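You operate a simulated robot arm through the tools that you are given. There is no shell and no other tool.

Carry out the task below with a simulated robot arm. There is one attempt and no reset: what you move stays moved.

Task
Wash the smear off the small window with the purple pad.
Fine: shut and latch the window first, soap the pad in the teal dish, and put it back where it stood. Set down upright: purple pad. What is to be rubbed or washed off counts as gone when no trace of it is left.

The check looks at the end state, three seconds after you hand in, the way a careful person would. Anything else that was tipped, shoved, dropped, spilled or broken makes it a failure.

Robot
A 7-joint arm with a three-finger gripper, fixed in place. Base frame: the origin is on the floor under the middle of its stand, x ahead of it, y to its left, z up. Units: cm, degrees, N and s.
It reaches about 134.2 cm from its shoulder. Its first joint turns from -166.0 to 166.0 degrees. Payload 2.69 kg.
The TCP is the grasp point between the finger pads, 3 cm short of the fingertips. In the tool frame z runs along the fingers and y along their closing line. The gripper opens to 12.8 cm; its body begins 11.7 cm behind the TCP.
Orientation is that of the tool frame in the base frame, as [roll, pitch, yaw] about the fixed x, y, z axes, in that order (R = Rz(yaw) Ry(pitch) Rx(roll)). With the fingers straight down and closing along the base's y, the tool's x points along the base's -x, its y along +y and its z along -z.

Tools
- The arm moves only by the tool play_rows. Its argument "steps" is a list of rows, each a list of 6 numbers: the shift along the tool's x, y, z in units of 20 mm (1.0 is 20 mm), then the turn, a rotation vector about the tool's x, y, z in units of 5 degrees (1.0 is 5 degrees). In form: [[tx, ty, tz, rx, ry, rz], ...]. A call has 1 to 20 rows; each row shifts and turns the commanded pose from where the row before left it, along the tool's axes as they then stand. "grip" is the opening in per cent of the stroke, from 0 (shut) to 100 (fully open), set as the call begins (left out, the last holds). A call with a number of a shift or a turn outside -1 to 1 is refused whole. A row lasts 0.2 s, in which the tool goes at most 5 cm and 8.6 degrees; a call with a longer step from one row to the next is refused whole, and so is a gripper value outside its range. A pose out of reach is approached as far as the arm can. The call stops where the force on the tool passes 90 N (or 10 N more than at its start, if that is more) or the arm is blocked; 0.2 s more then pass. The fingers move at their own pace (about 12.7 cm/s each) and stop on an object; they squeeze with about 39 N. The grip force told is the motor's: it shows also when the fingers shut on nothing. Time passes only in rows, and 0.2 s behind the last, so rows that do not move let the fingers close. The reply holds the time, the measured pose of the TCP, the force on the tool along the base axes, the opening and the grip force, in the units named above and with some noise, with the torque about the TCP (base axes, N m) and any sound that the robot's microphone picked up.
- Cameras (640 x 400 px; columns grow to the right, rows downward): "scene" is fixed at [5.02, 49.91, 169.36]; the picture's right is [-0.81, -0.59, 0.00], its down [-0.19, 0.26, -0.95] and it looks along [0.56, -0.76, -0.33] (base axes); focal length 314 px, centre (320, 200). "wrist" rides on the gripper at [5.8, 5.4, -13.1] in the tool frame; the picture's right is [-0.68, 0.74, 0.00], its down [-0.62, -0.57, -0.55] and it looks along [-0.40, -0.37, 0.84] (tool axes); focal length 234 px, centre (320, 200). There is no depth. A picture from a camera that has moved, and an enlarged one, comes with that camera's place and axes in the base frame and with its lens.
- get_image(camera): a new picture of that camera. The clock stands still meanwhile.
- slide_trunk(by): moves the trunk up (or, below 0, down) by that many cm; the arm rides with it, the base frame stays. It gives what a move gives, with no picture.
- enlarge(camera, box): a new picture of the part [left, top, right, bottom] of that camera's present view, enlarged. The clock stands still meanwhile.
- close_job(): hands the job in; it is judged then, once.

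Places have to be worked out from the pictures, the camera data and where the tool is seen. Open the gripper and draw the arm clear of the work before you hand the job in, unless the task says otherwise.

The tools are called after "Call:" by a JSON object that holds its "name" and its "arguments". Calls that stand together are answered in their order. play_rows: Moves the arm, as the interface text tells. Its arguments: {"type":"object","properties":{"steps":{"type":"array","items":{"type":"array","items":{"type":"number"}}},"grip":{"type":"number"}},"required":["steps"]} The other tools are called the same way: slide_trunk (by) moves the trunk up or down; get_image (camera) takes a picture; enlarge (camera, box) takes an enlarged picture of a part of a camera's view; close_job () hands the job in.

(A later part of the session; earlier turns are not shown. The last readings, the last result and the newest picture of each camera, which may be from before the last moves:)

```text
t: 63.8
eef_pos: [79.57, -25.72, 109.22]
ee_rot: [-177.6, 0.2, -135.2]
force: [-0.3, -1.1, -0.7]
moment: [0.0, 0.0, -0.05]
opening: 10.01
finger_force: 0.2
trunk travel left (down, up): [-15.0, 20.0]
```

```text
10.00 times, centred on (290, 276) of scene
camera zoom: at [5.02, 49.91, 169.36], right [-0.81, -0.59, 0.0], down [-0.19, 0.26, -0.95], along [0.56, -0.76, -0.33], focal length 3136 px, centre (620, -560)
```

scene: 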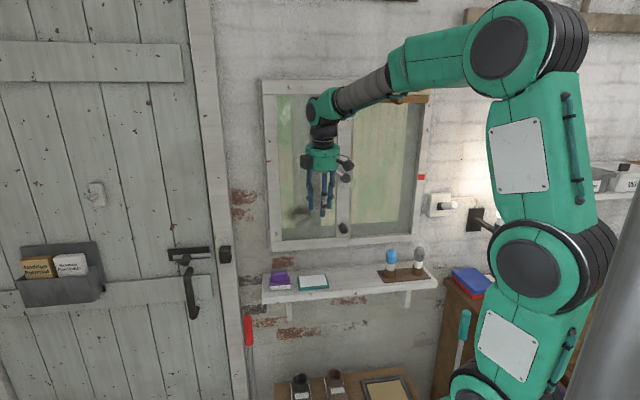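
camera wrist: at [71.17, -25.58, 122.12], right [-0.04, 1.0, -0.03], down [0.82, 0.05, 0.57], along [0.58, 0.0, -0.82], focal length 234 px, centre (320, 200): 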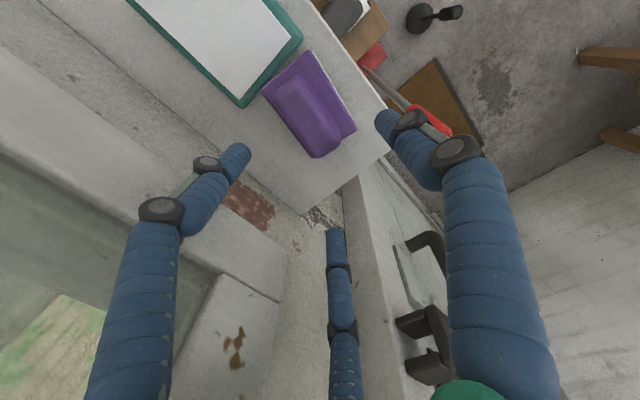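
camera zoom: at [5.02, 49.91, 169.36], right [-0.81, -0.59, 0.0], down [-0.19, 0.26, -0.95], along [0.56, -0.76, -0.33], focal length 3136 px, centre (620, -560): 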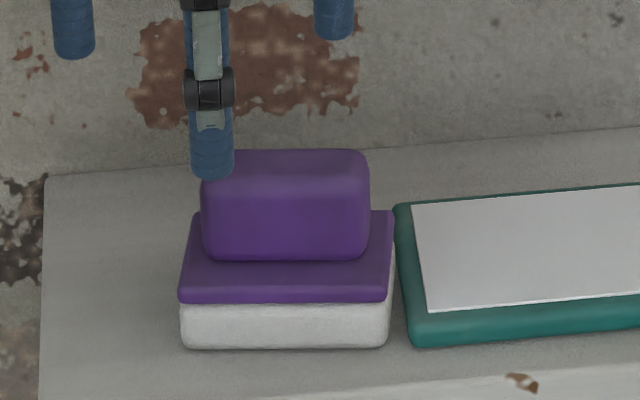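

Pad now at centre (35.25, −73.3), turned −8.5°; it was at (37.87, −74.4) square. I align the hand with it: yaw +8.5° about the tool axis, TCP 1 cm behind the handle's middle so the rear fingers pass behind the handle.

Call:
{"name": "play_rows", "arguments": {"steps": [[0.75, 0.04, 0, 0, 0, 0], [0.74, 0.04, 0, 0, 0, 0], [0, 0, 0, 0, 0, 0.85], [0, 0, 0, 0, 0, 0.85], [0, 0, 0, 0, 0, 0]], "grip": 72}}

Call:
{"name": "get_image", "arguments": {"camera": "wrist"}}

Call:
{"name": "enlarge", "arguments": {"camera": "scene", "box": [255, 220, 335, 300]}}

```text
t: 65.0
eef_pos: [77.38, -27.64, 109.09]
ee_rot: [-177.5, 0.6, -143.7]
force: [-0.2, -0.5, -0.1]
moment: [0.0, 0.0, 0.02]
opening: 9.22
finger_force: 0.0
trunk travel left (down, up): [-15.0, 20.0]
```

```text
taken
camera wrist: at [69.0, -26.34, 121.96], right [0.11, 0.99, -0.03], down [0.81, -0.07, 0.58], along [0.57, -0.08, -0.82], focal length 234 px, centre (320, 200)
```

wrist: 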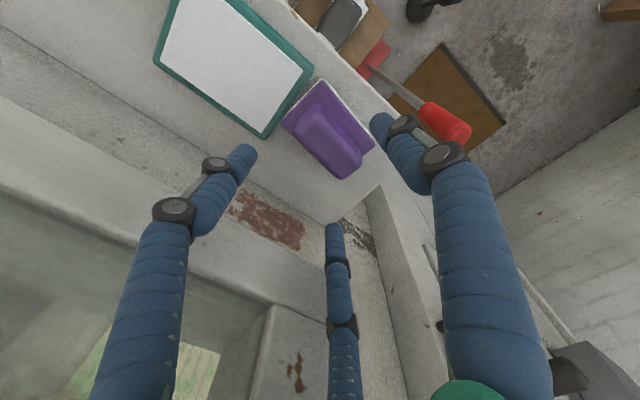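

```text
5.00 times, centred on (295, 260) of scene
camera zoom: at [5.02, 49.91, 169.36], right [-0.81, -0.59, 0.0], down [-0.19, 0.26, -0.95], along [0.56, -0.76, -0.33], focal length 1568 px, centre (445, -100)
```

zoom: 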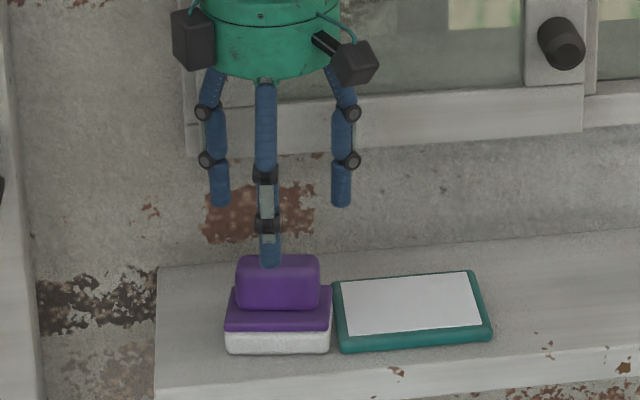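

Alignment looks right: the handle's middle sits where expected in front of the tool axis. I lower 4 cm and check.

Call:
{"name": "play_rows", "arguments": {"steps": [[0, 0.02, 0.5, 0, 0, 0], [0, 0.02, 0.5, 0, 0, 0], [0, 0.02, 0.5, 0, 0, 0], [0, 0.02, 0.5, 0, 0, 0]]}}

Call:
{"name": "get_image", "arguments": {"camera": "wrist"}}

Call:
{"name": "enlarge", "arguments": {"camera": "scene", "box": [255, 220, 335, 300]}}

```text
t: 66.0
eef_pos: [77.23, -27.54, 105.02]
ee_rot: [-177.5, 0.5, -143.7]
force: [-0.1, -0.3, -0.9]
moment: [-0.01, 0.0, -0.02]
opening: 9.2
finger_force: 0.1
trunk travel left (down, up): [-15.0, 20.0]
```

```text
taken
camera wrist: at [68.86, -26.34, 117.93], right [0.11, 0.99, -0.03], down [0.81, -0.07, 0.58], along [0.57, -0.08, -0.82], focal length 234 px, centre (320, 200)
```

wrist: 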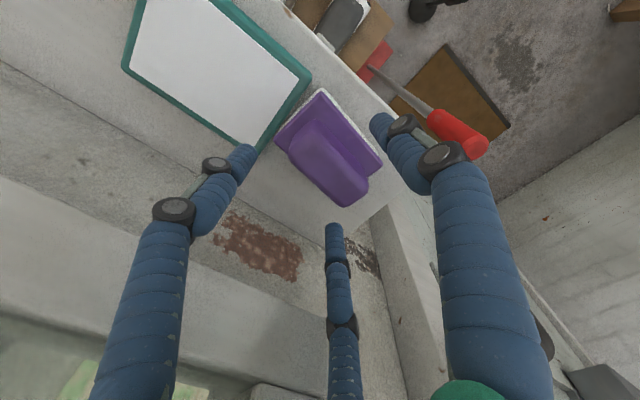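

```text
5.00 times, centred on (295, 260) of scene
camera zoom: at [5.02, 49.91, 169.36], right [-0.81, -0.59, 0.0], down [-0.19, 0.26, -0.95], along [0.56, -0.76, -0.33], focal length 1568 px, centre (445, -100)
```

zoom: 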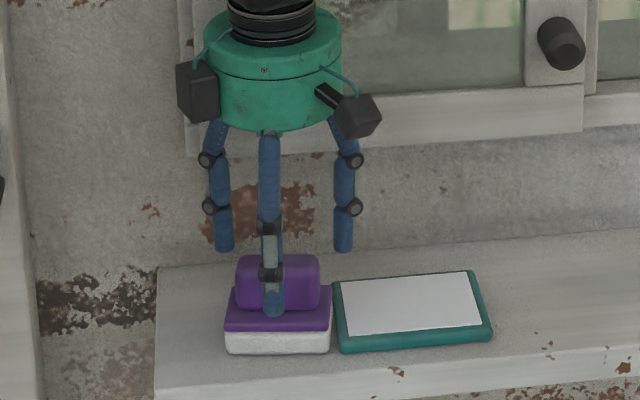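

All three fingers are clear of the handle and plate. I go down the last 1.9 cm and then close slowly.

Call:
{"name": "play_rows", "arguments": {"steps": [[0, 0.02, 0.45, 0, 0, 0], [0, 0.02, 0.45, 0, 0, 0], [0, 0, 0, 0, 0, 0]]}}

Call:
{"name": "play_rows", "arguments": {"steps": [[0, 0, 0, 0, 0, 0], [0, 0, 0, 0, 0, 0]], "grip": 52}}

Call:
{"name": "get_image", "arguments": {"camera": "wrist"}}

Call:
{"name": "enlarge", "arguments": {"camera": "scene", "box": [255, 220, 335, 300]}}

```text
t: 66.8
eef_pos: [77.27, -27.67, 103.29]
ee_rot: [-177.5, 0.5, -143.6]
force: [-0.2, 1.1, 0.1]
moment: [-0.01, 0.02, -0.02]
opening: 9.2
finger_force: 0.1
trunk travel left (down, up): [-15.0, 20.0]
```

```text
t: 67.4
eef_pos: [77.21, -27.57, 103.29]
ee_rot: [-177.4, 0.4, -143.7]
force: [0.2, 0.5, 0.4]
moment: [0.01, -0.01, 0.0]
opening: 6.64
finger_force: 0.0
trunk travel left (down, up): [-15.0, 20.0]
```

```text
taken
camera wrist: at [68.92, -26.27, 116.12], right [0.11, 0.99, -0.03], down [0.81, -0.07, 0.58], along [0.57, -0.08, -0.82], focal length 234 px, centre (320, 200)
```

wrist: 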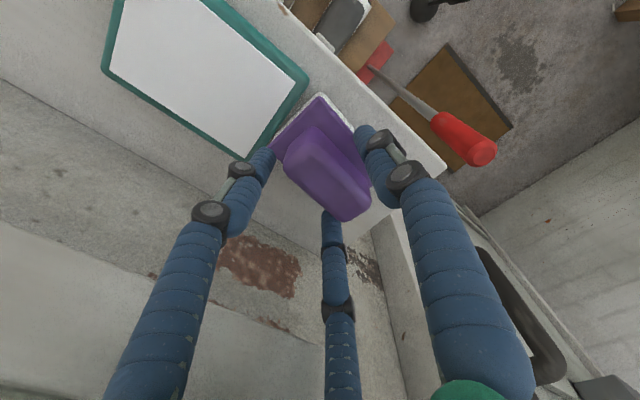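

```text
5.00 times, centred on (295, 260) of scene
camera zoom: at [5.02, 49.91, 169.36], right [-0.81, -0.59, 0.0], down [-0.19, 0.26, -0.95], along [0.56, -0.76, -0.33], focal length 1568 px, centre (445, -100)
```

zoom: 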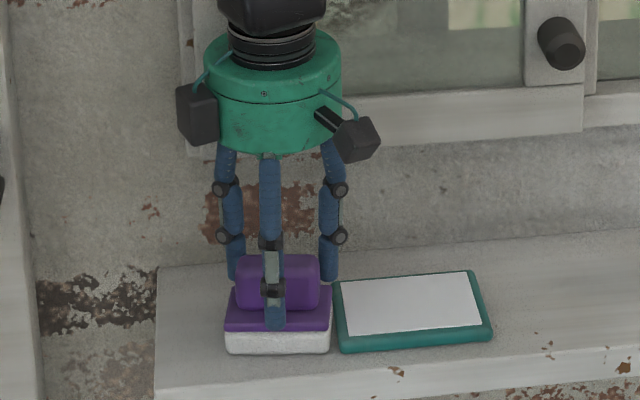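

Fingers are straddling the handle with the pad undisturbed. I close onto it.

Call:
{"name": "play_rows", "arguments": {"steps": [[0, 0, 0, 0, 0, 0], [0, 0, 0, 0, 0, 0]], "grip": 42}}

Call:
{"name": "enlarge", "arguments": {"camera": "scene", "box": [255, 220, 335, 300]}}

Call:
{"name": "enlarge", "arguments": {"camera": "wrist", "box": [230, 70, 410, 250]}}

```text
t: 68.0
eef_pos: [77.23, -27.57, 103.35]
ee_rot: [-177.5, 0.5, -143.7]
force: [0.5, -0.3, 0.2]
moment: [-0.02, -0.02, -0.01]
opening: 5.37
finger_force: 0.1
trunk travel left (down, up): [-15.0, 20.0]
```

```text
5.00 times, centred on (295, 260) of scene
camera zoom: at [5.02, 49.91, 169.36], right [-0.81, -0.59, 0.0], down [-0.19, 0.26, -0.95], along [0.56, -0.76, -0.33], focal length 1568 px, centre (445, -100)
```

zoom: 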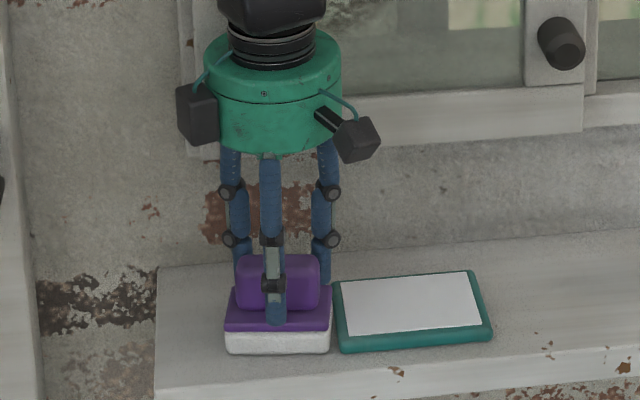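

```text
2.22 times, centred on (320, 160) of wrist
camera zoom: at [68.91, -26.27, 116.12], right [0.11, 0.99, -0.03], down [0.81, -0.07, 0.58], along [0.57, -0.08, -0.82], focal length 520 px, centre (320, 289)
```

zoom: 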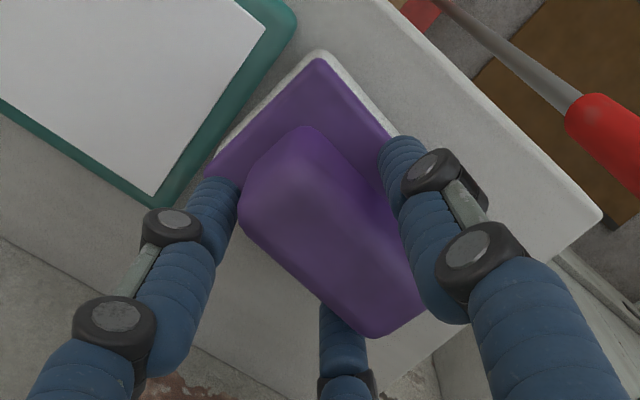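

The rear fingers are tucking behind the handle nicely. I close the rest of the way with grip force.

Call:
{"name": "play_rows", "arguments": {"steps": [[0, 0, 0, 0, 0, 0], [0, 0, 0, 0, 0, 0]], "grip": 34}}

Call:
{"name": "play_rows", "arguments": {"steps": [[0, 0, 0, 0, 0, 0], [0, 0, 0, 0, 0, 0], [0, 0, 0, 0, 0, 0]], "grip": 0}}

Call:
{"name": "enlarge", "arguments": {"camera": "scene", "box": [255, 220, 335, 300]}}

Call:
{"name": "enlarge", "arguments": {"camera": "wrist", "box": [230, 70, 410, 250]}}

```text
t: 68.6
eef_pos: [77.19, -27.6, 103.28]
ee_rot: [-177.5, 0.5, -143.7]
force: [1.0, 0.2, 0.3]
moment: [0.05, 0.0, 0.0]
opening: 4.48
finger_force: 0.6
trunk travel left (down, up): [-15.0, 20.0]
```

```text
t: 69.4
eef_pos: [77.24, -27.5, 103.28]
ee_rot: [-177.5, 0.4, -143.7]
force: [-1.3, 3.2, 2.4]
moment: [0.23, 0.14, 0.04]
opening: 4.31
finger_force: 38.9
trunk travel left (down, up): [-15.0, 20.0]
```

```text
5.00 times, centred on (295, 260) of scene
camera zoom: at [5.02, 49.91, 169.36], right [-0.81, -0.59, 0.0], down [-0.19, 0.26, -0.95], along [0.56, -0.76, -0.33], focal length 1568 px, centre (445, -100)
```

zoom: 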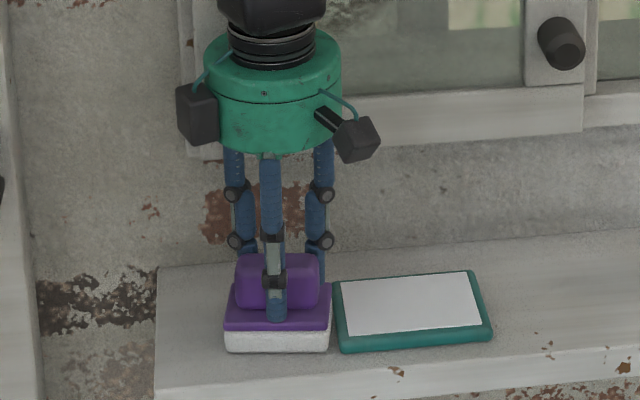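

```text
2.22 times, centred on (320, 160) of wrist
camera zoom: at [68.9, -26.25, 116.15], right [0.11, 0.99, -0.03], down [0.81, -0.07, 0.58], along [0.57, -0.08, -0.82], focal length 520 px, centre (320, 289)
```

zoom: 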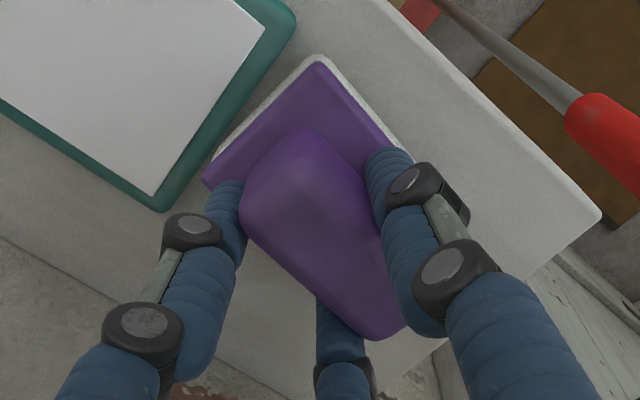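

The handle is firmly held at 4.3 cm opening. I lift straight up 6 cm and look.

Call:
{"name": "play_rows", "arguments": {"steps": [[0, -0.01, -0.3, 0, 0, 0], [0, -0.02, -0.6, 0, 0, 0], [0, -0.03, -0.8, 0, 0, 0], [0, -0.03, -0.8, 0, 0, 0], [0, -0.02, -0.5, 0, 0, 0]]}}

Call:
{"name": "get_image", "arguments": {"camera": "scene"}}

Call:
{"name": "enlarge", "arguments": {"camera": "scene", "box": [240, 130, 400, 300]}}

Call:
{"name": "get_image", "arguments": {"camera": "wrist"}}

```text
t: 70.6
eef_pos: [77.11, -27.73, 109.41]
ee_rot: [-177.4, 0.5, -143.6]
force: [0.0, -0.3, -0.5]
moment: [-0.04, -0.01, 0.0]
opening: 4.31
finger_force: 39.1
trunk travel left (down, up): [-15.0, 20.0]
```

```text
taken
```

scene: 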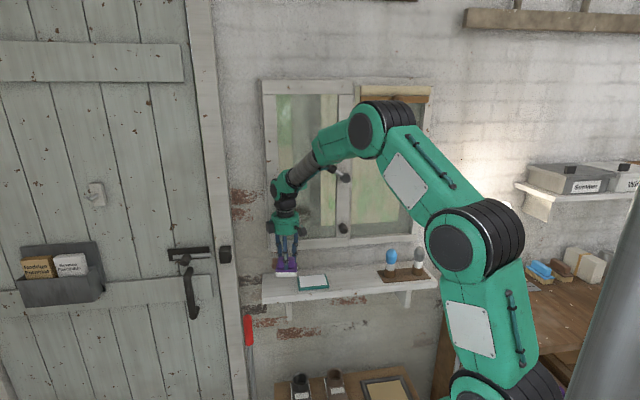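

```text
2.35 times, centred on (320, 215) of scene
camera zoom: at [5.02, 49.91, 169.36], right [-0.81, -0.59, 0.0], down [-0.19, 0.26, -0.95], along [0.56, -0.76, -0.33], focal length 738 px, centre (320, 165)
```

zoom: 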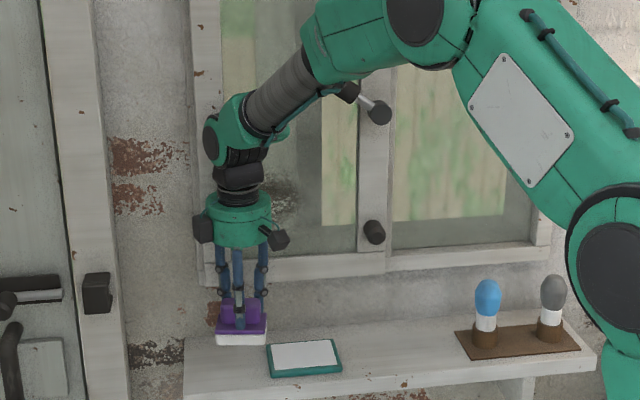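

```text
taken
camera wrist: at [68.84, -26.42, 122.23], right [0.11, 0.99, -0.03], down [0.81, -0.07, 0.58], along [0.57, -0.08, -0.82], focal length 234 px, centre (320, 200)
```

wrist: 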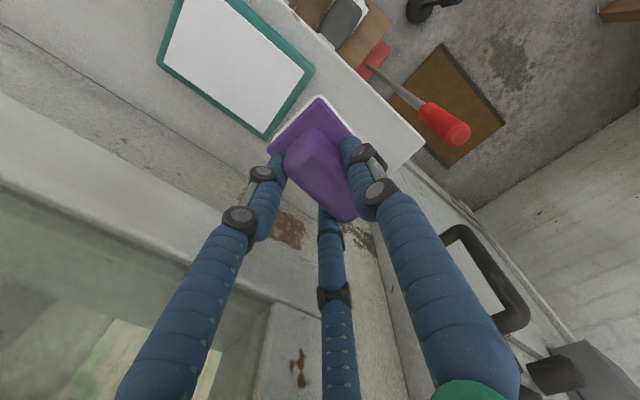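

The pad is held upright and clear. Next the dish: I move out from the wall a little first, square the hand up again, then shift over to the dish's column, keeping the forearm away from the lever.

Call:
{"name": "play_rows", "arguments": {"steps": [[0, 0.8, 0, 0, 0, 0], [0, 0.8, 0, 0, 0, 0], [0, 0.8, 0, 0, 0, -0.85], [0, 0.6, 0, 0, 0, -0.85], [0, 0, 0, 0.5, 0, 0], [0.9, 0, 0, 0, 0, 0], [0.9, 0, 0, 0, 0, 0], [0.9, 0, 0, 0, 0, 0], [0.9, 0, 0, 0, 0, 0], [0.9, 0, 0, 0, 0, 0]]}}

Call:
{"name": "get_image", "arguments": {"camera": "scene"}}

Call:
{"name": "get_image", "arguments": {"camera": "wrist"}}

```text
t: 72.8
eef_pos: [67.27, -29.24, 109.12]
ee_rot: [-175.0, 0.1, -135.2]
force: [-0.2, -0.1, -1.3]
moment: [0.01, -0.01, -0.01]
opening: 4.32
finger_force: 38.9
trunk travel left (down, up): [-15.0, 20.0]
```

```text
taken
```

scene: 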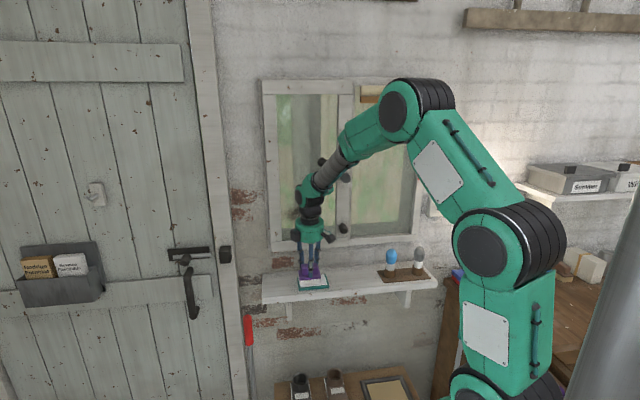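

```text
taken
camera wrist: at [58.64, -28.72, 121.72], right [-0.04, 1.0, -0.06], down [0.8, 0.07, 0.6], along [0.6, -0.03, -0.8], focal length 234 px, centre (320, 200)
```

wrist: 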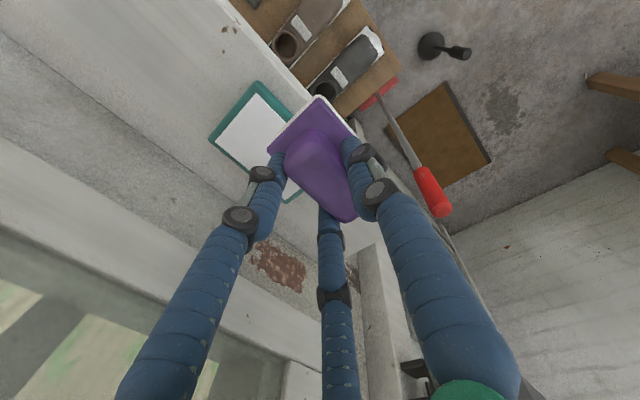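

Lever and window unaffected. I shift the last 2 cm along to the dish's centre line and go halfway in toward the wall, then check clearance to the lever.

Call:
{"name": "play_rows", "arguments": {"steps": [[0.97, 0, 0, 0, 0, 0], [0, -0.9, 0, 0, 0, 0], [0, -0.9, 0, 0, 0, 0]]}}

Call:
{"name": "enlarge", "arguments": {"camera": "scene", "box": [260, 90, 420, 300]}}

Call:
{"name": "get_image", "arguments": {"camera": "wrist"}}

```text
t: 73.6
eef_pos: [68.46, -33.16, 109.31]
ee_rot: [-175.0, 0.0, -135.2]
force: [-0.5, 0.4, -1.2]
moment: [-0.01, 0.02, -0.01]
opening: 4.32
finger_force: 38.9
trunk travel left (down, up): [-15.0, 20.0]
```

```text
1.90 times, centred on (340, 195) of scene
camera zoom: at [5.02, 49.91, 169.36], right [-0.81, -0.59, 0.0], down [-0.19, 0.26, -0.95], along [0.56, -0.76, -0.33], focal length 597 px, centre (282, 210)
```

zoom: 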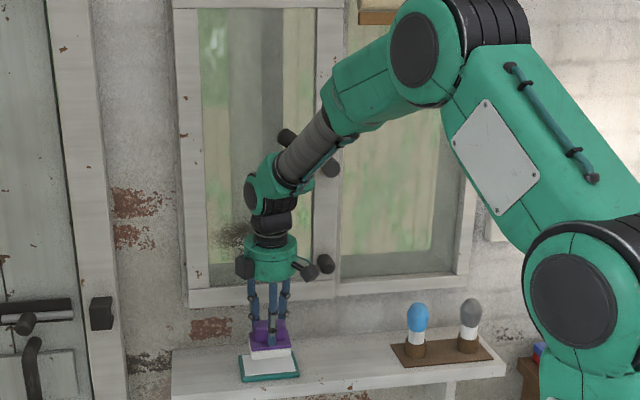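

```text
taken
camera wrist: at [59.68, -32.61, 121.88], right [-0.04, 1.0, -0.06], down [0.8, 0.07, 0.6], along [0.6, -0.03, -0.8], focal length 234 px, centre (320, 200)
```

wrist: 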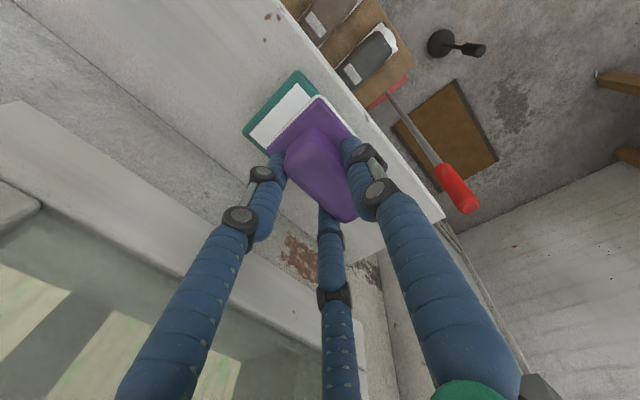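

Nearly over the dish. I go down to z≈106.5 first (which takes the forearm below the lever), then in to the dish's centre depth.

Call:
{"name": "play_rows", "arguments": {"steps": [[0, 0.06, 0.7, 0, 0, 0], [0, 0.06, 0.7, 0, 0, 0], [0, -0.55, 0, 0, 0, 0], [0, -0.55, 0, 0, 0, 0], [0, -0.6, 0, 0, 0, 0]]}}

Call:
{"name": "enlarge", "arguments": {"camera": "scene", "box": [260, 90, 420, 300]}}

Call:
{"name": "get_image", "arguments": {"camera": "wrist"}}

Call:
{"name": "enlarge", "arguments": {"camera": "scene", "box": [275, 230, 345, 300]}}

```text
t: 74.8
eef_pos: [70.79, -35.46, 106.84]
ee_rot: [-175.1, 0.1, -135.2]
force: [0.2, 0.5, -1.2]
moment: [0.0, -0.03, 0.03]
opening: 4.32
finger_force: 39.1
trunk travel left (down, up): [-15.0, 20.0]
```

```text
1.90 times, centred on (340, 195) of scene
camera zoom: at [5.02, 49.91, 169.36], right [-0.81, -0.59, 0.0], down [-0.19, 0.26, -0.95], along [0.56, -0.76, -0.33], focal length 597 px, centre (282, 210)
```

zoom: 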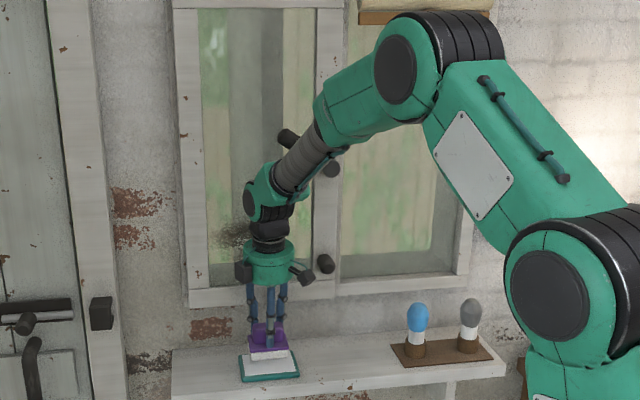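

```text
taken
camera wrist: at [62.01, -35.04, 119.41], right [-0.04, 1.0, -0.06], down [0.8, 0.07, 0.6], along [0.6, -0.03, -0.8], focal length 234 px, centre (320, 200)
```

wrist: 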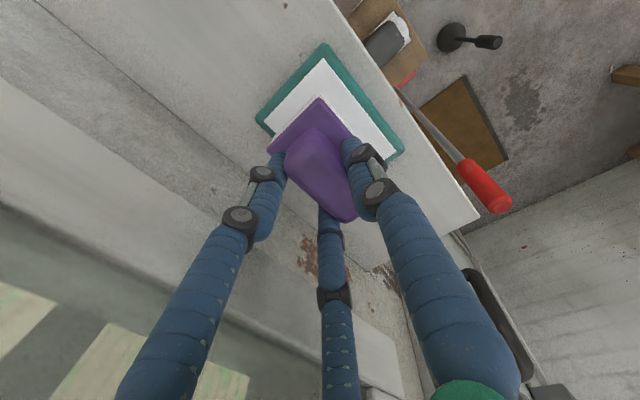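

```text
5.71 times, centred on (310, 265) of scene
camera zoom: at [5.02, 49.91, 169.36], right [-0.81, -0.59, 0.0], down [-0.19, 0.26, -0.95], along [0.56, -0.76, -0.33], focal length 1792 px, centre (377, -171)
```

zoom: 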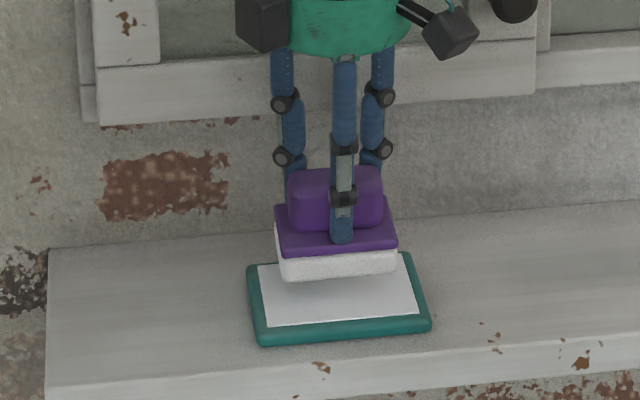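

The pad is centred over the dish. I bring the lean back to 2.5° so the pad is flat, and lower to just above the soap.

Call:
{"name": "play_rows", "arguments": {"steps": [[0, 0, 0, -0.5, 0, 0], [0, 0.02, 0.4, 0, 0, 0], [0, 0.02, 0.4, 0, 0, 0], [0, 0, 0.1, 0, 0, 0], [0, 0, 0, 0, 0, 0]]}}

Call:
{"name": "enlarge", "arguments": {"camera": "scene", "box": [275, 230, 345, 300]}}

```text
t: 76.0
eef_pos: [70.77, -35.62, 105.0]
ee_rot: [-177.4, 0.2, -135.2]
force: [0.1, -0.3, -1.6]
moment: [0.03, 0.03, 0.0]
opening: 4.32
finger_force: 38.9
trunk travel left (down, up): [-15.0, 20.0]
```

```text
5.71 times, centred on (310, 265) of scene
camera zoom: at [5.02, 49.91, 169.36], right [-0.81, -0.59, 0.0], down [-0.19, 0.26, -0.95], along [0.56, -0.76, -0.33], focal length 1792 px, centre (377, -171)
```

zoom: 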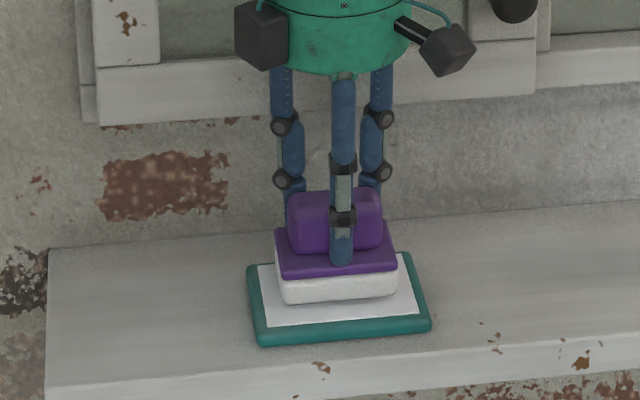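

Almost touching; force shows only the pad's weight. I go down in 2 mm steps and read the contact.

Call:
{"name": "play_rows", "arguments": {"steps": [[0, 0, 0.1, 0, 0, 0], [0, 0, 0.1, 0, 0, 0], [0, 0, 0, 0, 0, 0]]}}

Call:
{"name": "play_rows", "arguments": {"steps": [[0, 0, 0.1, 0, 0, 0], [0, 0, 0.1, 0, 0, 0], [0, 0, 0, 0, 0, 0]]}}

```text
t: 76.8
eef_pos: [70.87, -35.67, 104.67]
ee_rot: [-177.4, 0.2, -135.1]
force: [-0.8, 1.2, -0.6]
moment: [-0.02, -0.01, 0.03]
opening: 4.33
finger_force: 38.7
trunk travel left (down, up): [-15.0, 20.0]
```

```text
t: 77.6
eef_pos: [70.96, -35.53, 104.48]
ee_rot: [-177.2, 0.3, -135.2]
force: [1.3, -3.2, 25.4]
moment: [1.0, -0.13, -0.01]
opening: 4.33
finger_force: 39.0
trunk travel left (down, up): [-15.0, 20.0]
```

Contact with about 25 N — the pad is pressed into the soap. I hold a moment, ease slightly, and look.

Call:
{"name": "play_rows", "arguments": {"steps": [[0, 0, -0.05, 0, 0, 0], [0, 0, 0, 0, 0, 0], [0, 0, 0, 0, 0, 0], [0, 0, 0, 0, 0, 0], [0, 0, 0, 0, 0, 0], [0, 0, 0, 0, 0, 0]]}}

Call:
{"name": "enlarge", "arguments": {"camera": "scene", "box": [275, 230, 345, 300]}}

Call:
{"name": "get_image", "arguments": {"camera": "wrist"}}

```text
t: 79.0
eef_pos: [70.89, -35.4, 104.51]
ee_rot: [-177.5, 0.3, -135.2]
force: [4.5, -5.3, 29.7]
moment: [0.75, -0.03, -0.05]
opening: 4.33
finger_force: 39.0
trunk travel left (down, up): [-15.0, 20.0]
```

```text
5.71 times, centred on (310, 265) of scene
camera zoom: at [5.02, 49.91, 169.36], right [-0.81, -0.59, 0.0], down [-0.19, 0.26, -0.95], along [0.56, -0.76, -0.33], focal length 1792 px, centre (377, -171)
```

zoom: 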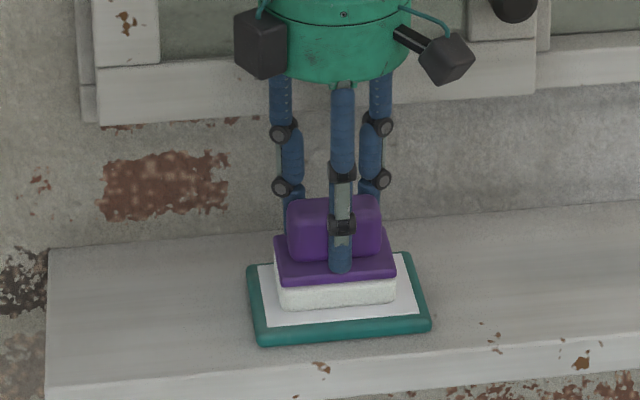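

```text
taken
camera wrist: at [62.45, -35.35, 117.32], right [-0.04, 1.0, -0.03], down [0.82, 0.05, 0.58], along [0.58, 0.0, -0.82], focal length 234 px, centre (320, 200)
```

wrist: 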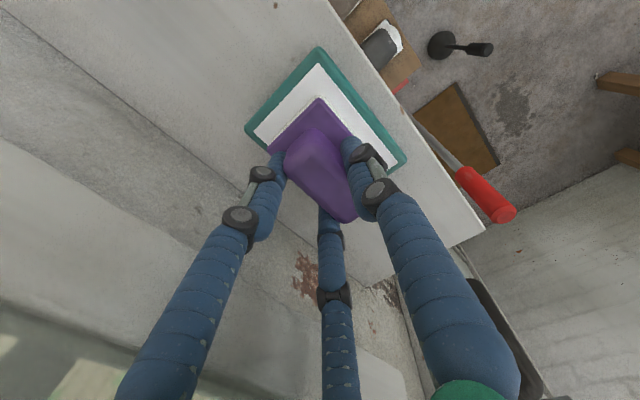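

The pad's white side has taken on a soapy tint. I lift straight off the dish and check the dish stayed put.

Call:
{"name": "play_rows", "arguments": {"steps": [[0, -0.01, -0.2, 0, 0, 0], [0, -0.02, -0.5, 0, 0, 0], [0, -0.03, -0.8, 0, 0, 0], [0, -0.03, -0.8, 0, 0, 0], [0, 0.9, 0, 0, 0, 0], [0, 0.9, 0, 0, 0, 0], [0, 0.9, 0, 0, 0, 0], [0, 0.9, -0.5, 0, 0, 0], [0, 0.9, -0.5, 0, 0, 0], [0, 0.9, -0.5, 0, 0, 0], [0, 0.9, -0.5, 0, 0, 0], [0, 0.9, -0.5, 0, 0, 0]]}}

Call:
{"name": "get_image", "arguments": {"camera": "scene"}}

Call:
{"name": "enlarge", "arguments": {"camera": "scene", "box": [262, 256, 342, 300]}}

Call:
{"name": "enlarge", "arguments": {"camera": "scene", "box": [255, 200, 375, 275]}}

```text
t: 81.6
eef_pos: [60.66, -25.11, 113.26]
ee_rot: [-177.5, 0.3, -135.0]
force: [0.3, -0.7, 0.0]
moment: [0.01, -0.02, 0.01]
opening: 4.32
finger_force: 38.7
trunk travel left (down, up): [-15.0, 20.0]
```

```text
taken
```

scene: 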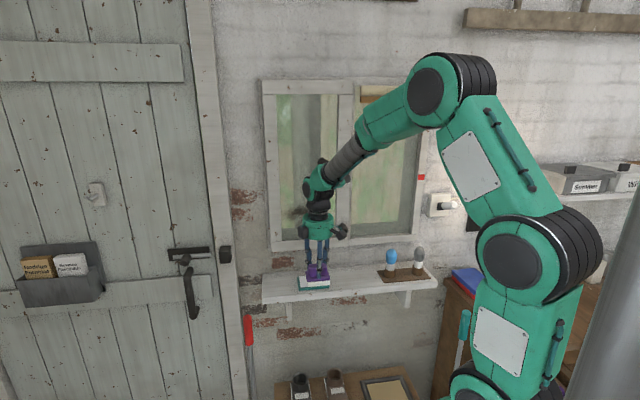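

```text
8.00 times, centred on (302, 278) of scene
camera zoom: at [5.02, 49.91, 169.36], right [-0.81, -0.59, 0.0], down [-0.19, 0.26, -0.95], along [0.56, -0.76, -0.33], focal length 2508 px, centre (464, -424)
```

zoom: 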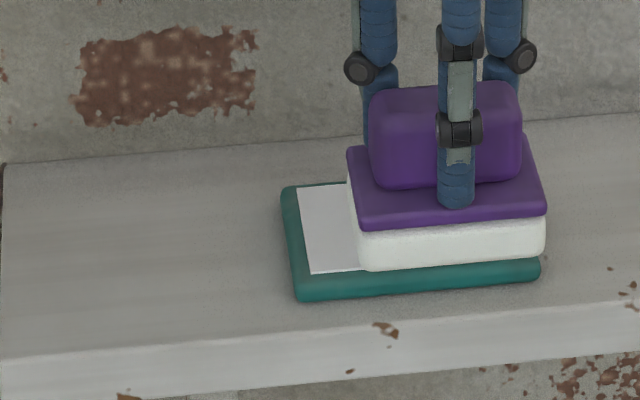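

```text
5.33 times, centred on (315, 238) of scene
camera zoom: at [5.02, 49.91, 169.36], right [-0.81, -0.59, 0.0], down [-0.19, 0.26, -0.95], along [0.56, -0.76, -0.33], focal length 1672 px, centre (347, 0)
```

zoom: 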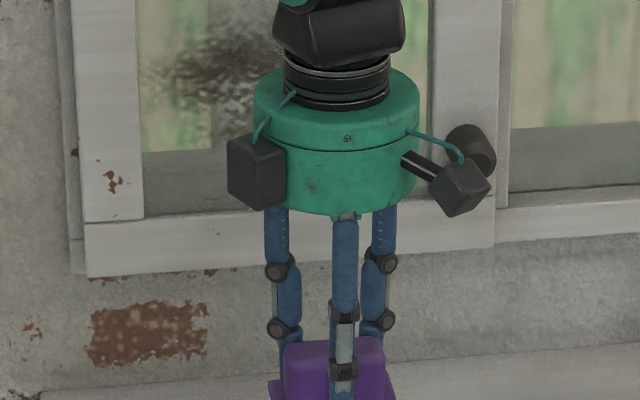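

The dish hasn't moved and the pad's face looks soapy. I rise to window height and turn the pad to face the glass.

Call:
{"name": "play_rows", "arguments": {"steps": [[0, 0, -0.9, 0, 0, 0], [0, 0, -0.9, 0, 0, 0], [0, 0, -0.9, 0, 0, 0], [0, 0, -0.9, 0, 0, 0], [0, 0, -0.9, 0, 0, 0], [0, 0, -0.9, 0, 0, 0], [0, 0, 0, 1, 0, 0], [0, 0, 0, 1, 0, 0], [0, 0, 0, 1, 0, 0], [0, 0, 0, 1, 0, 0], [0, 0, 0, 1, 0, 0], [0, 0, 0, 1, 0, 0], [0, 0, 0, 1, 0, 0], [0, 0, 0, 1, 0, 0], [0, 0, 0, 1, 0, 0]]}}

Call:
{"name": "play_rows", "arguments": {"steps": [[0, 0, 0, 1, 0, 0], [0, 0, 0, 1, 0, 0], [0, 0, 0, 1, 0, 0], [0, 0, 0, 1, 0, 0], [0, 0, 0, 1, 0, 0], [0, 0, 0, 1, 0, 0], [0, 0, 0, 1, 0, 0], [0, 0, 0, 1, 0, 0], [0, 0, 0, 1, 0, 0]]}}

Call:
{"name": "get_image", "arguments": {"camera": "scene"}}

Call:
{"name": "get_image", "arguments": {"camera": "wrist"}}

```text
t: 84.8
eef_pos: [60.0, -24.89, 124.0]
ee_rot: [-132.4, 0.3, -135.1]
force: [-0.3, -0.2, -0.2]
moment: [0.02, 0.01, 0.0]
opening: 4.33
finger_force: 39.2
trunk travel left (down, up): [-15.0, 20.0]
```

```text
t: 86.8
eef_pos: [60.05, -24.86, 124.2]
ee_rot: [-87.3, 0.2, -135.0]
force: [-1.2, 0.8, -1.9]
moment: [0.02, 0.02, -0.02]
opening: 4.33
finger_force: 38.8
trunk travel left (down, up): [-15.0, 20.0]
```

```text
taken
```

scene: 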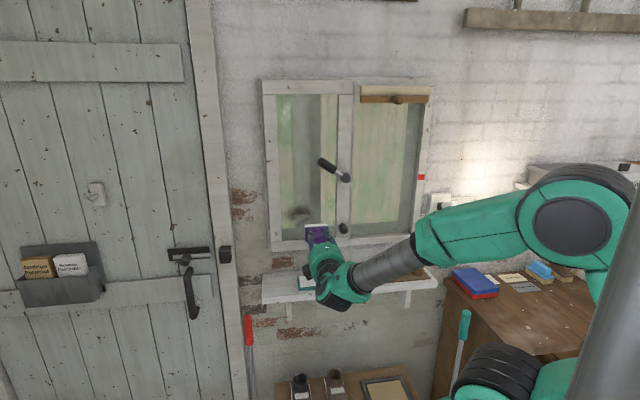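

```text
taken
camera wrist: at [46.91, -19.85, 118.23], right [0.51, 0.46, -0.73], down [0.03, 0.84, 0.54], along [0.86, -0.3, 0.41], focal length 234 px, centre (320, 200)
```

wrist: 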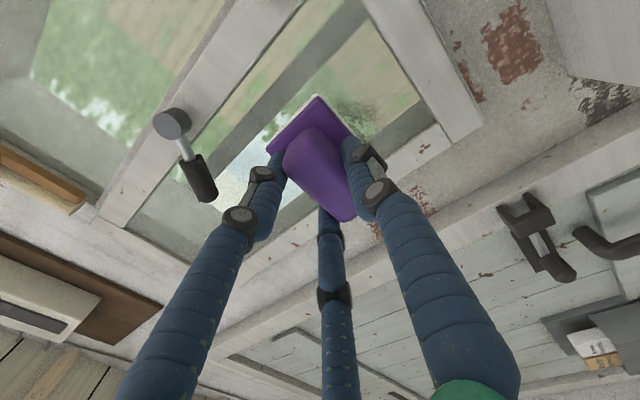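

The pad faces the glass. I zoom in on the smear to plan the strokes.

Call:
{"name": "enlarge", "arguments": {"camera": "scene", "box": [265, 180, 345, 250]}}

Call:
{"name": "enlarge", "arguments": {"camera": "wrist", "box": [260, 40, 460, 165]}}

```text
5.71 times, centred on (305, 215) of scene
camera zoom: at [5.02, 49.91, 169.36], right [-0.81, -0.59, 0.0], down [-0.19, 0.26, -0.95], along [0.56, -0.76, -0.33], focal length 1792 px, centre (406, 114)
```

zoom: 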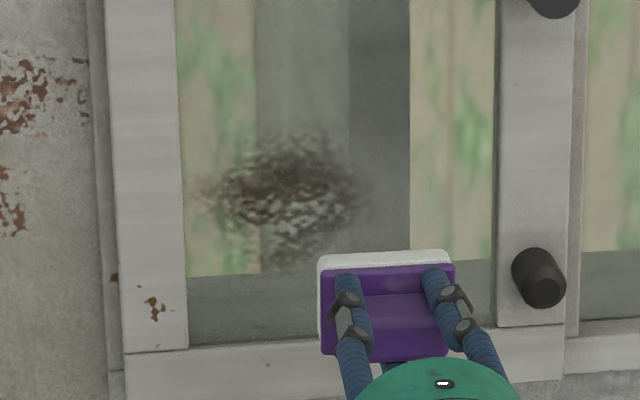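

```text
3.20 times, centred on (360, 102) of wrist
camera zoom: at [46.91, -19.85, 118.23], right [0.51, 0.46, -0.73], down [0.03, 0.84, 0.54], along [0.86, -0.3, 0.41], focal length 749 px, centre (192, 512)
```

zoom: 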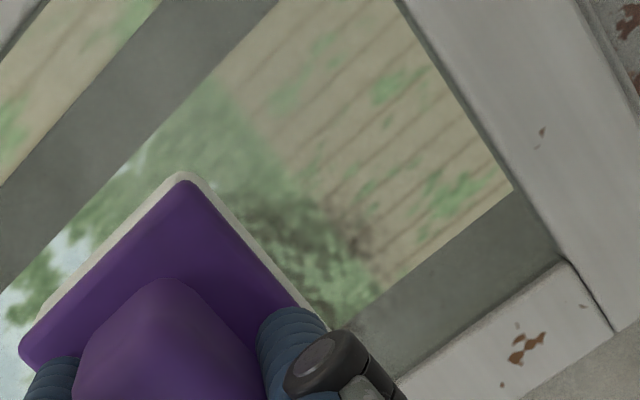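

Smear covers about u 23–35.5, z 117–129; the glass runs to u≈36.4 at the stile. I line up on the smear's middle and move in to just short of the glass.

Call:
{"name": "play_rows", "arguments": {"steps": [[-1, 0, 0, 0, 0, 0], [-1, 0, 0, 0, 0, 0], [0, 0.04, 0.9, 0, 0, 0], [0, 0.04, 0.9, 0, 0, 0], [0, 0.04, 0.9, 0, 0, 0], [0, 0.04, 0.9, 0, 0, 0], [0, 0.04, 0.9, 0, 0, 0], [0, 0.04, 0.9, 0, 0, 0], [0, 0.04, 0.9, 0, 0, 0], [0, 0, 0.3, 0, 0, 0]]}}

Call:
{"name": "enlarge", "arguments": {"camera": "scene", "box": [265, 180, 345, 250]}}

Call:
{"name": "get_image", "arguments": {"camera": "wrist"}}

```text
t: 89.0
eef_pos: [72.26, -31.51, 124.15]
ee_rot: [-87.6, 0.2, -135.1]
force: [0.9, 0.0, -0.4]
moment: [0.01, 0.0, -0.01]
opening: 4.31
finger_force: 39.2
trunk travel left (down, up): [-15.0, 20.0]
```

```text
5.71 times, centred on (305, 215) of scene
camera zoom: at [5.02, 49.91, 169.36], right [-0.81, -0.59, 0.0], down [-0.19, 0.26, -0.95], along [0.56, -0.76, -0.33], focal length 1792 px, centre (406, 114)
```

zoom: 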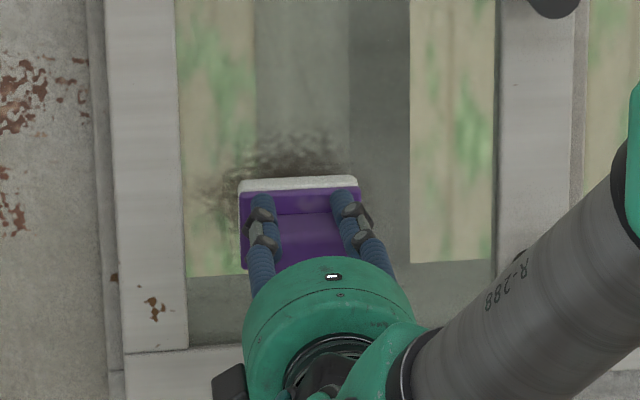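

```text
taken
camera wrist: at [59.02, -26.55, 118.22], right [0.5, 0.46, -0.73], down [0.03, 0.84, 0.54], along [0.86, -0.3, 0.41], focal length 234 px, centre (320, 200)
```

wrist: 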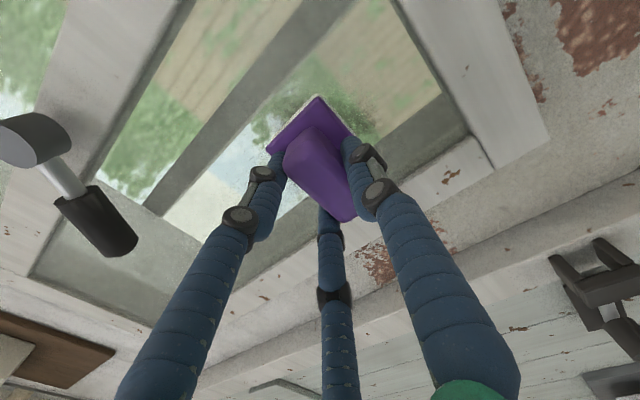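

Pad face at n≈−80.4, about to enter the sash frame. I approach the glass in 2 mm steps and read the force.

Call:
{"name": "play_rows", "arguments": {"steps": [[0, 0, 0.15, 0, 0, 0], [0, 0, 0.15, 0, 0, 0], [0, 0, 0.1, 0, 0, 0], [0, 0, 0, 0, 0, 0]]}}

Call:
{"name": "play_rows", "arguments": {"steps": [[0, 0, 0.1, 0, 0, 0], [0, 0, 0.1, 0, 0, 0], [0, 0, 0, 0, 0, 0]]}}

```text
t: 90.0
eef_pos: [72.87, -32.02, 124.2]
ee_rot: [-87.4, 0.2, -135.2]
force: [-0.3, 0.6, -0.3]
moment: [0.06, 0.03, -0.01]
opening: 4.32
finger_force: 38.8
trunk travel left (down, up): [-15.0, 20.0]
```

```text
t: 90.8
eef_pos: [73.02, -32.22, 124.22]
ee_rot: [-87.5, 0.1, -135.1]
force: [-26.1, 20.5, 2.4]
moment: [0.6, 0.73, 0.85]
opening: 4.35
finger_force: 38.6
trunk travel left (down, up): [-15.0, 20.0]
```

Glass contact at TCP n≈−74.4 with about 33 N. I ease a touch and make the first stroke toward the hinge side.

Call:
{"name": "play_rows", "arguments": {"steps": [[0, 0, -0.04, 0, 0, 0], [-0.3, 0, 0, 0, 0, 0], [-0.34, 0, 0, 0, 0, 0], [-0.34, 0, 0, 0, 0, 0], [-0.34, 0, 0, 0, 0, 0], [-0.34, 0, 0, 0, 0, 0]]}}

Call:
{"name": "enlarge", "arguments": {"camera": "scene", "box": [265, 180, 345, 250]}}

```text
t: 92.2
eef_pos: [75.46, -29.78, 124.27]
ee_rot: [-87.5, 0.2, -135.0]
force: [-22.5, 14.3, -2.0]
moment: [0.47, 0.81, 0.16]
opening: 4.32
finger_force: 39.0
trunk travel left (down, up): [-15.0, 20.0]
```

```text
5.71 times, centred on (305, 215) of scene
camera zoom: at [5.02, 49.91, 169.36], right [-0.81, -0.59, 0.0], down [-0.19, 0.26, -0.95], along [0.56, -0.76, -0.33], focal length 1792 px, centre (406, 114)
```

zoom: 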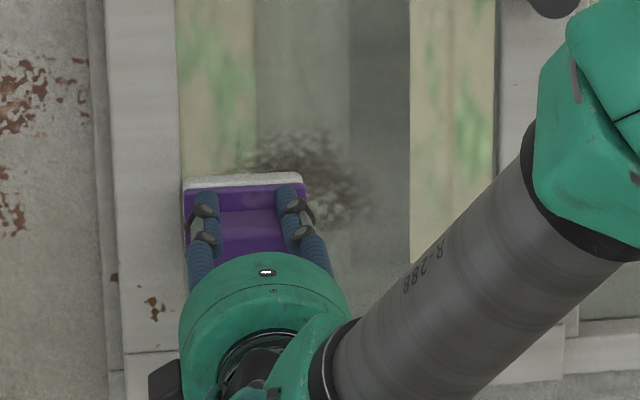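

The pad is right at the stile edge, ~26 N normal. I stroke back to the right across the smear.

Call:
{"name": "play_rows", "arguments": {"steps": [[0.3, 0, 0, 0, 0, 0], [0.4, 0, 0, 0, 0, 0], [0.4, 0, 0, 0, 0, 0], [0.4, 0, 0, 0, 0, 0], [0.4, 0, 0, 0, 0, 0], [0.4, 0, 0, 0, 0, 0], [0.4, 0, 0, 0, 0, 0], [0.4, 0, 0, 0, 0, 0], [0.35, 0, 0, 0, 0, 0]]}}

Call:
{"name": "enlarge", "arguments": {"camera": "scene", "box": [265, 180, 345, 250]}}

```text
t: 94.2
eef_pos: [70.5, -34.6, 124.16]
ee_rot: [-87.5, 0.0, -135.3]
force: [-7.7, 14.5, -1.7]
moment: [0.5, 0.26, 0.4]
opening: 4.3
finger_force: 38.6
trunk travel left (down, up): [-15.0, 20.0]
```

```text
5.71 times, centred on (305, 215) of scene
camera zoom: at [5.02, 49.91, 169.36], right [-0.81, -0.59, 0.0], down [-0.19, 0.26, -0.95], along [0.56, -0.76, -0.33], focal length 1792 px, centre (406, 114)
```

zoom: 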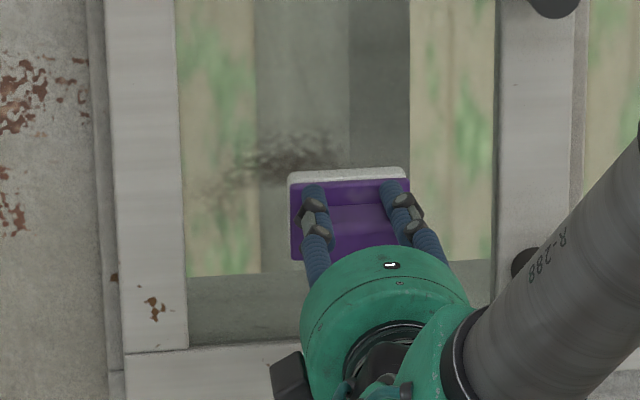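

It works: the wiped band is clear. Now I slide up 3.4 cm and sweep the upper part left and back.

Call:
{"name": "play_rows", "arguments": {"steps": [[0, -0.4, 0.02, 0, 0, 0], [0, -0.45, 0.02, 0, 0, 0], [0, -0.45, 0.02, 0, 0, 0], [0, -0.4, 0.02, 0, 0, 0], [-0.35, 0, 0, 0, 0, 0], [-0.4, 0, 0, 0, 0, 0], [-0.4, 0, 0, 0, 0, 0], [-0.4, 0, 0, 0, 0, 0], [-0.4, 0, 0, 0, 0, 0], [-0.4, 0, 0, 0, 0, 0], [-0.4, 0, 0, 0, 0, 0], [-0.4, 0, 0, 0, 0, 0], [-0.28, 0, 0, 0, 0, 0]]}}

Call:
{"name": "enlarge", "arguments": {"camera": "scene", "box": [265, 180, 345, 250]}}

```text
t: 97.0
eef_pos: [75.2, -29.94, 127.9]
ee_rot: [-87.5, 0.2, -135.1]
force: [-7.8, 4.5, -1.0]
moment: [0.16, 0.27, -0.08]
opening: 4.32
finger_force: 38.9
trunk travel left (down, up): [-15.0, 20.0]
```

```text
5.71 times, centred on (305, 215) of scene
camera zoom: at [5.02, 49.91, 169.36], right [-0.81, -0.59, 0.0], down [-0.19, 0.26, -0.95], along [0.56, -0.76, -0.33], focal length 1792 px, centre (406, 114)
```

zoom: 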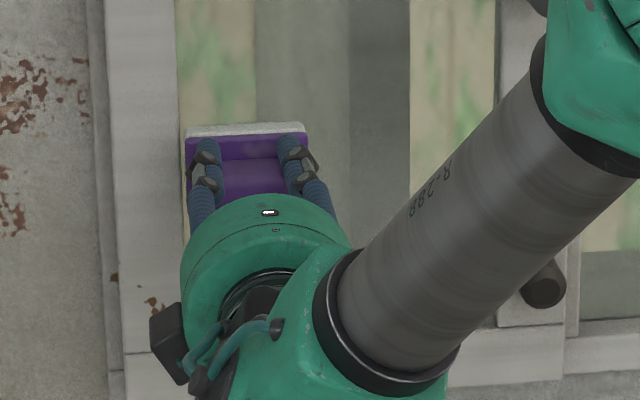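

Force dropped to ~9 N; I press in slightly and sweep back right.

Call:
{"name": "play_rows", "arguments": {"steps": [[0, 0, 0.04, 0, 0, 0], [0.35, 0, 0, 0, 0, 0], [0.4, 0, 0, 0, 0, 0], [0.4, 0, 0, 0, 0, 0], [0.4, 0, 0, 0, 0, 0], [0.4, 0, 0, 0, 0, 0], [0.4, 0, 0, 0, 0, 0], [0.4, 0, 0, 0, 0, 0], [0.4, 0, 0, 0, 0, 0], [0.35, 0, 0, 0, 0, 0]]}}

Call:
{"name": "enlarge", "arguments": {"camera": "scene", "box": [265, 180, 345, 250]}}

```text
t: 99.2
eef_pos: [70.38, -34.74, 127.49]
ee_rot: [-87.3, 0.2, -135.2]
force: [-6.2, 7.9, -2.1]
moment: [0.34, 0.2, 0.21]
opening: 4.32
finger_force: 38.9
trunk travel left (down, up): [-15.0, 20.0]
```

```text
5.71 times, centred on (305, 215) of scene
camera zoom: at [5.02, 49.91, 169.36], right [-0.81, -0.59, 0.0], down [-0.19, 0.26, -0.95], along [0.56, -0.76, -0.33], focal length 1792 px, centre (406, 114)
```

zoom: 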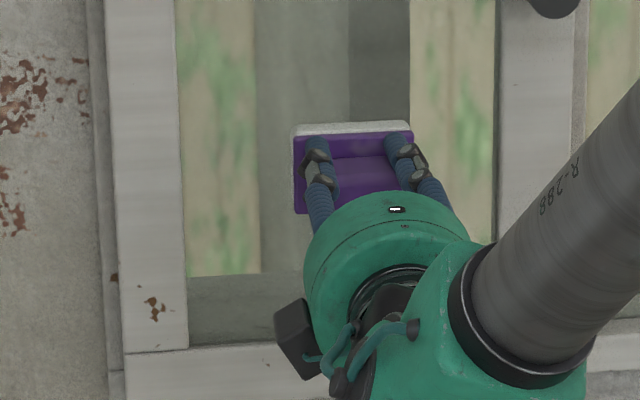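

The visible area is clean now. I wipe the lower band too: slide down 7.5 cm, then sweep left.

Call:
{"name": "play_rows", "arguments": {"steps": [[0, 0.47, -0.015, 0, 0, 0], [0, 0.47, -0.02, 0, 0, 0], [0, 0.47, -0.02, 0, 0, 0], [0, 0.47, -0.02, 0, 0, 0], [0, 0.47, -0.02, 0, 0, 0], [0, 0.47, -0.02, 0, 0, 0], [0, 0.47, -0.02, 0, 0, 0], [0, 0.47, -0.02, 0, 0, 0], [-0.35, 0, 0.02, 0, 0, 0], [-0.4, 0, 0, 0, 0, 0], [-0.4, 0, 0, 0, 0, 0], [-0.4, 0, 0, 0, 0, 0], [-0.4, 0, 0, 0, 0, 0], [-0.4, 0, 0, 0, 0, 0], [-0.4, 0, 0, 0, 0, 0], [-0.4, 0, 0, 0, 0, 0], [-0.28, 0, 0, 0, 0, 0]]}}

Call:
{"name": "enlarge", "arguments": {"camera": "scene", "box": [265, 180, 345, 250]}}

```text
t: 102.8
eef_pos: [75.22, -30.09, 120.01]
ee_rot: [-87.4, 0.2, -135.2]
force: [-30.0, 15.1, -2.6]
moment: [0.56, 1.1, -0.4]
opening: 4.35
finger_force: 38.8
trunk travel left (down, up): [-15.0, 20.0]
```

```text
5.71 times, centred on (305, 215) of scene
camera zoom: at [5.02, 49.91, 169.36], right [-0.81, -0.59, 0.0], down [-0.19, 0.26, -0.95], along [0.56, -0.76, -0.33], focal length 1792 px, centre (406, 114)
```

zoom: 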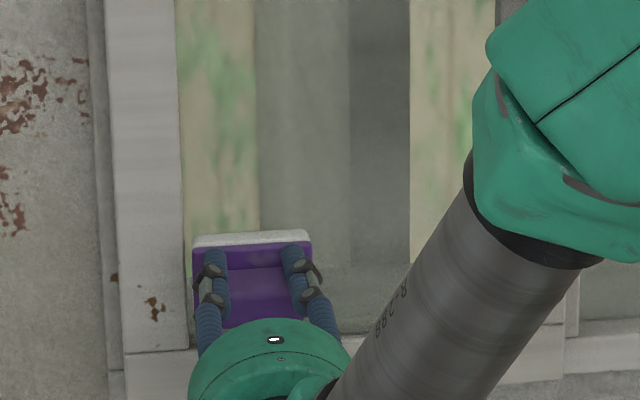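

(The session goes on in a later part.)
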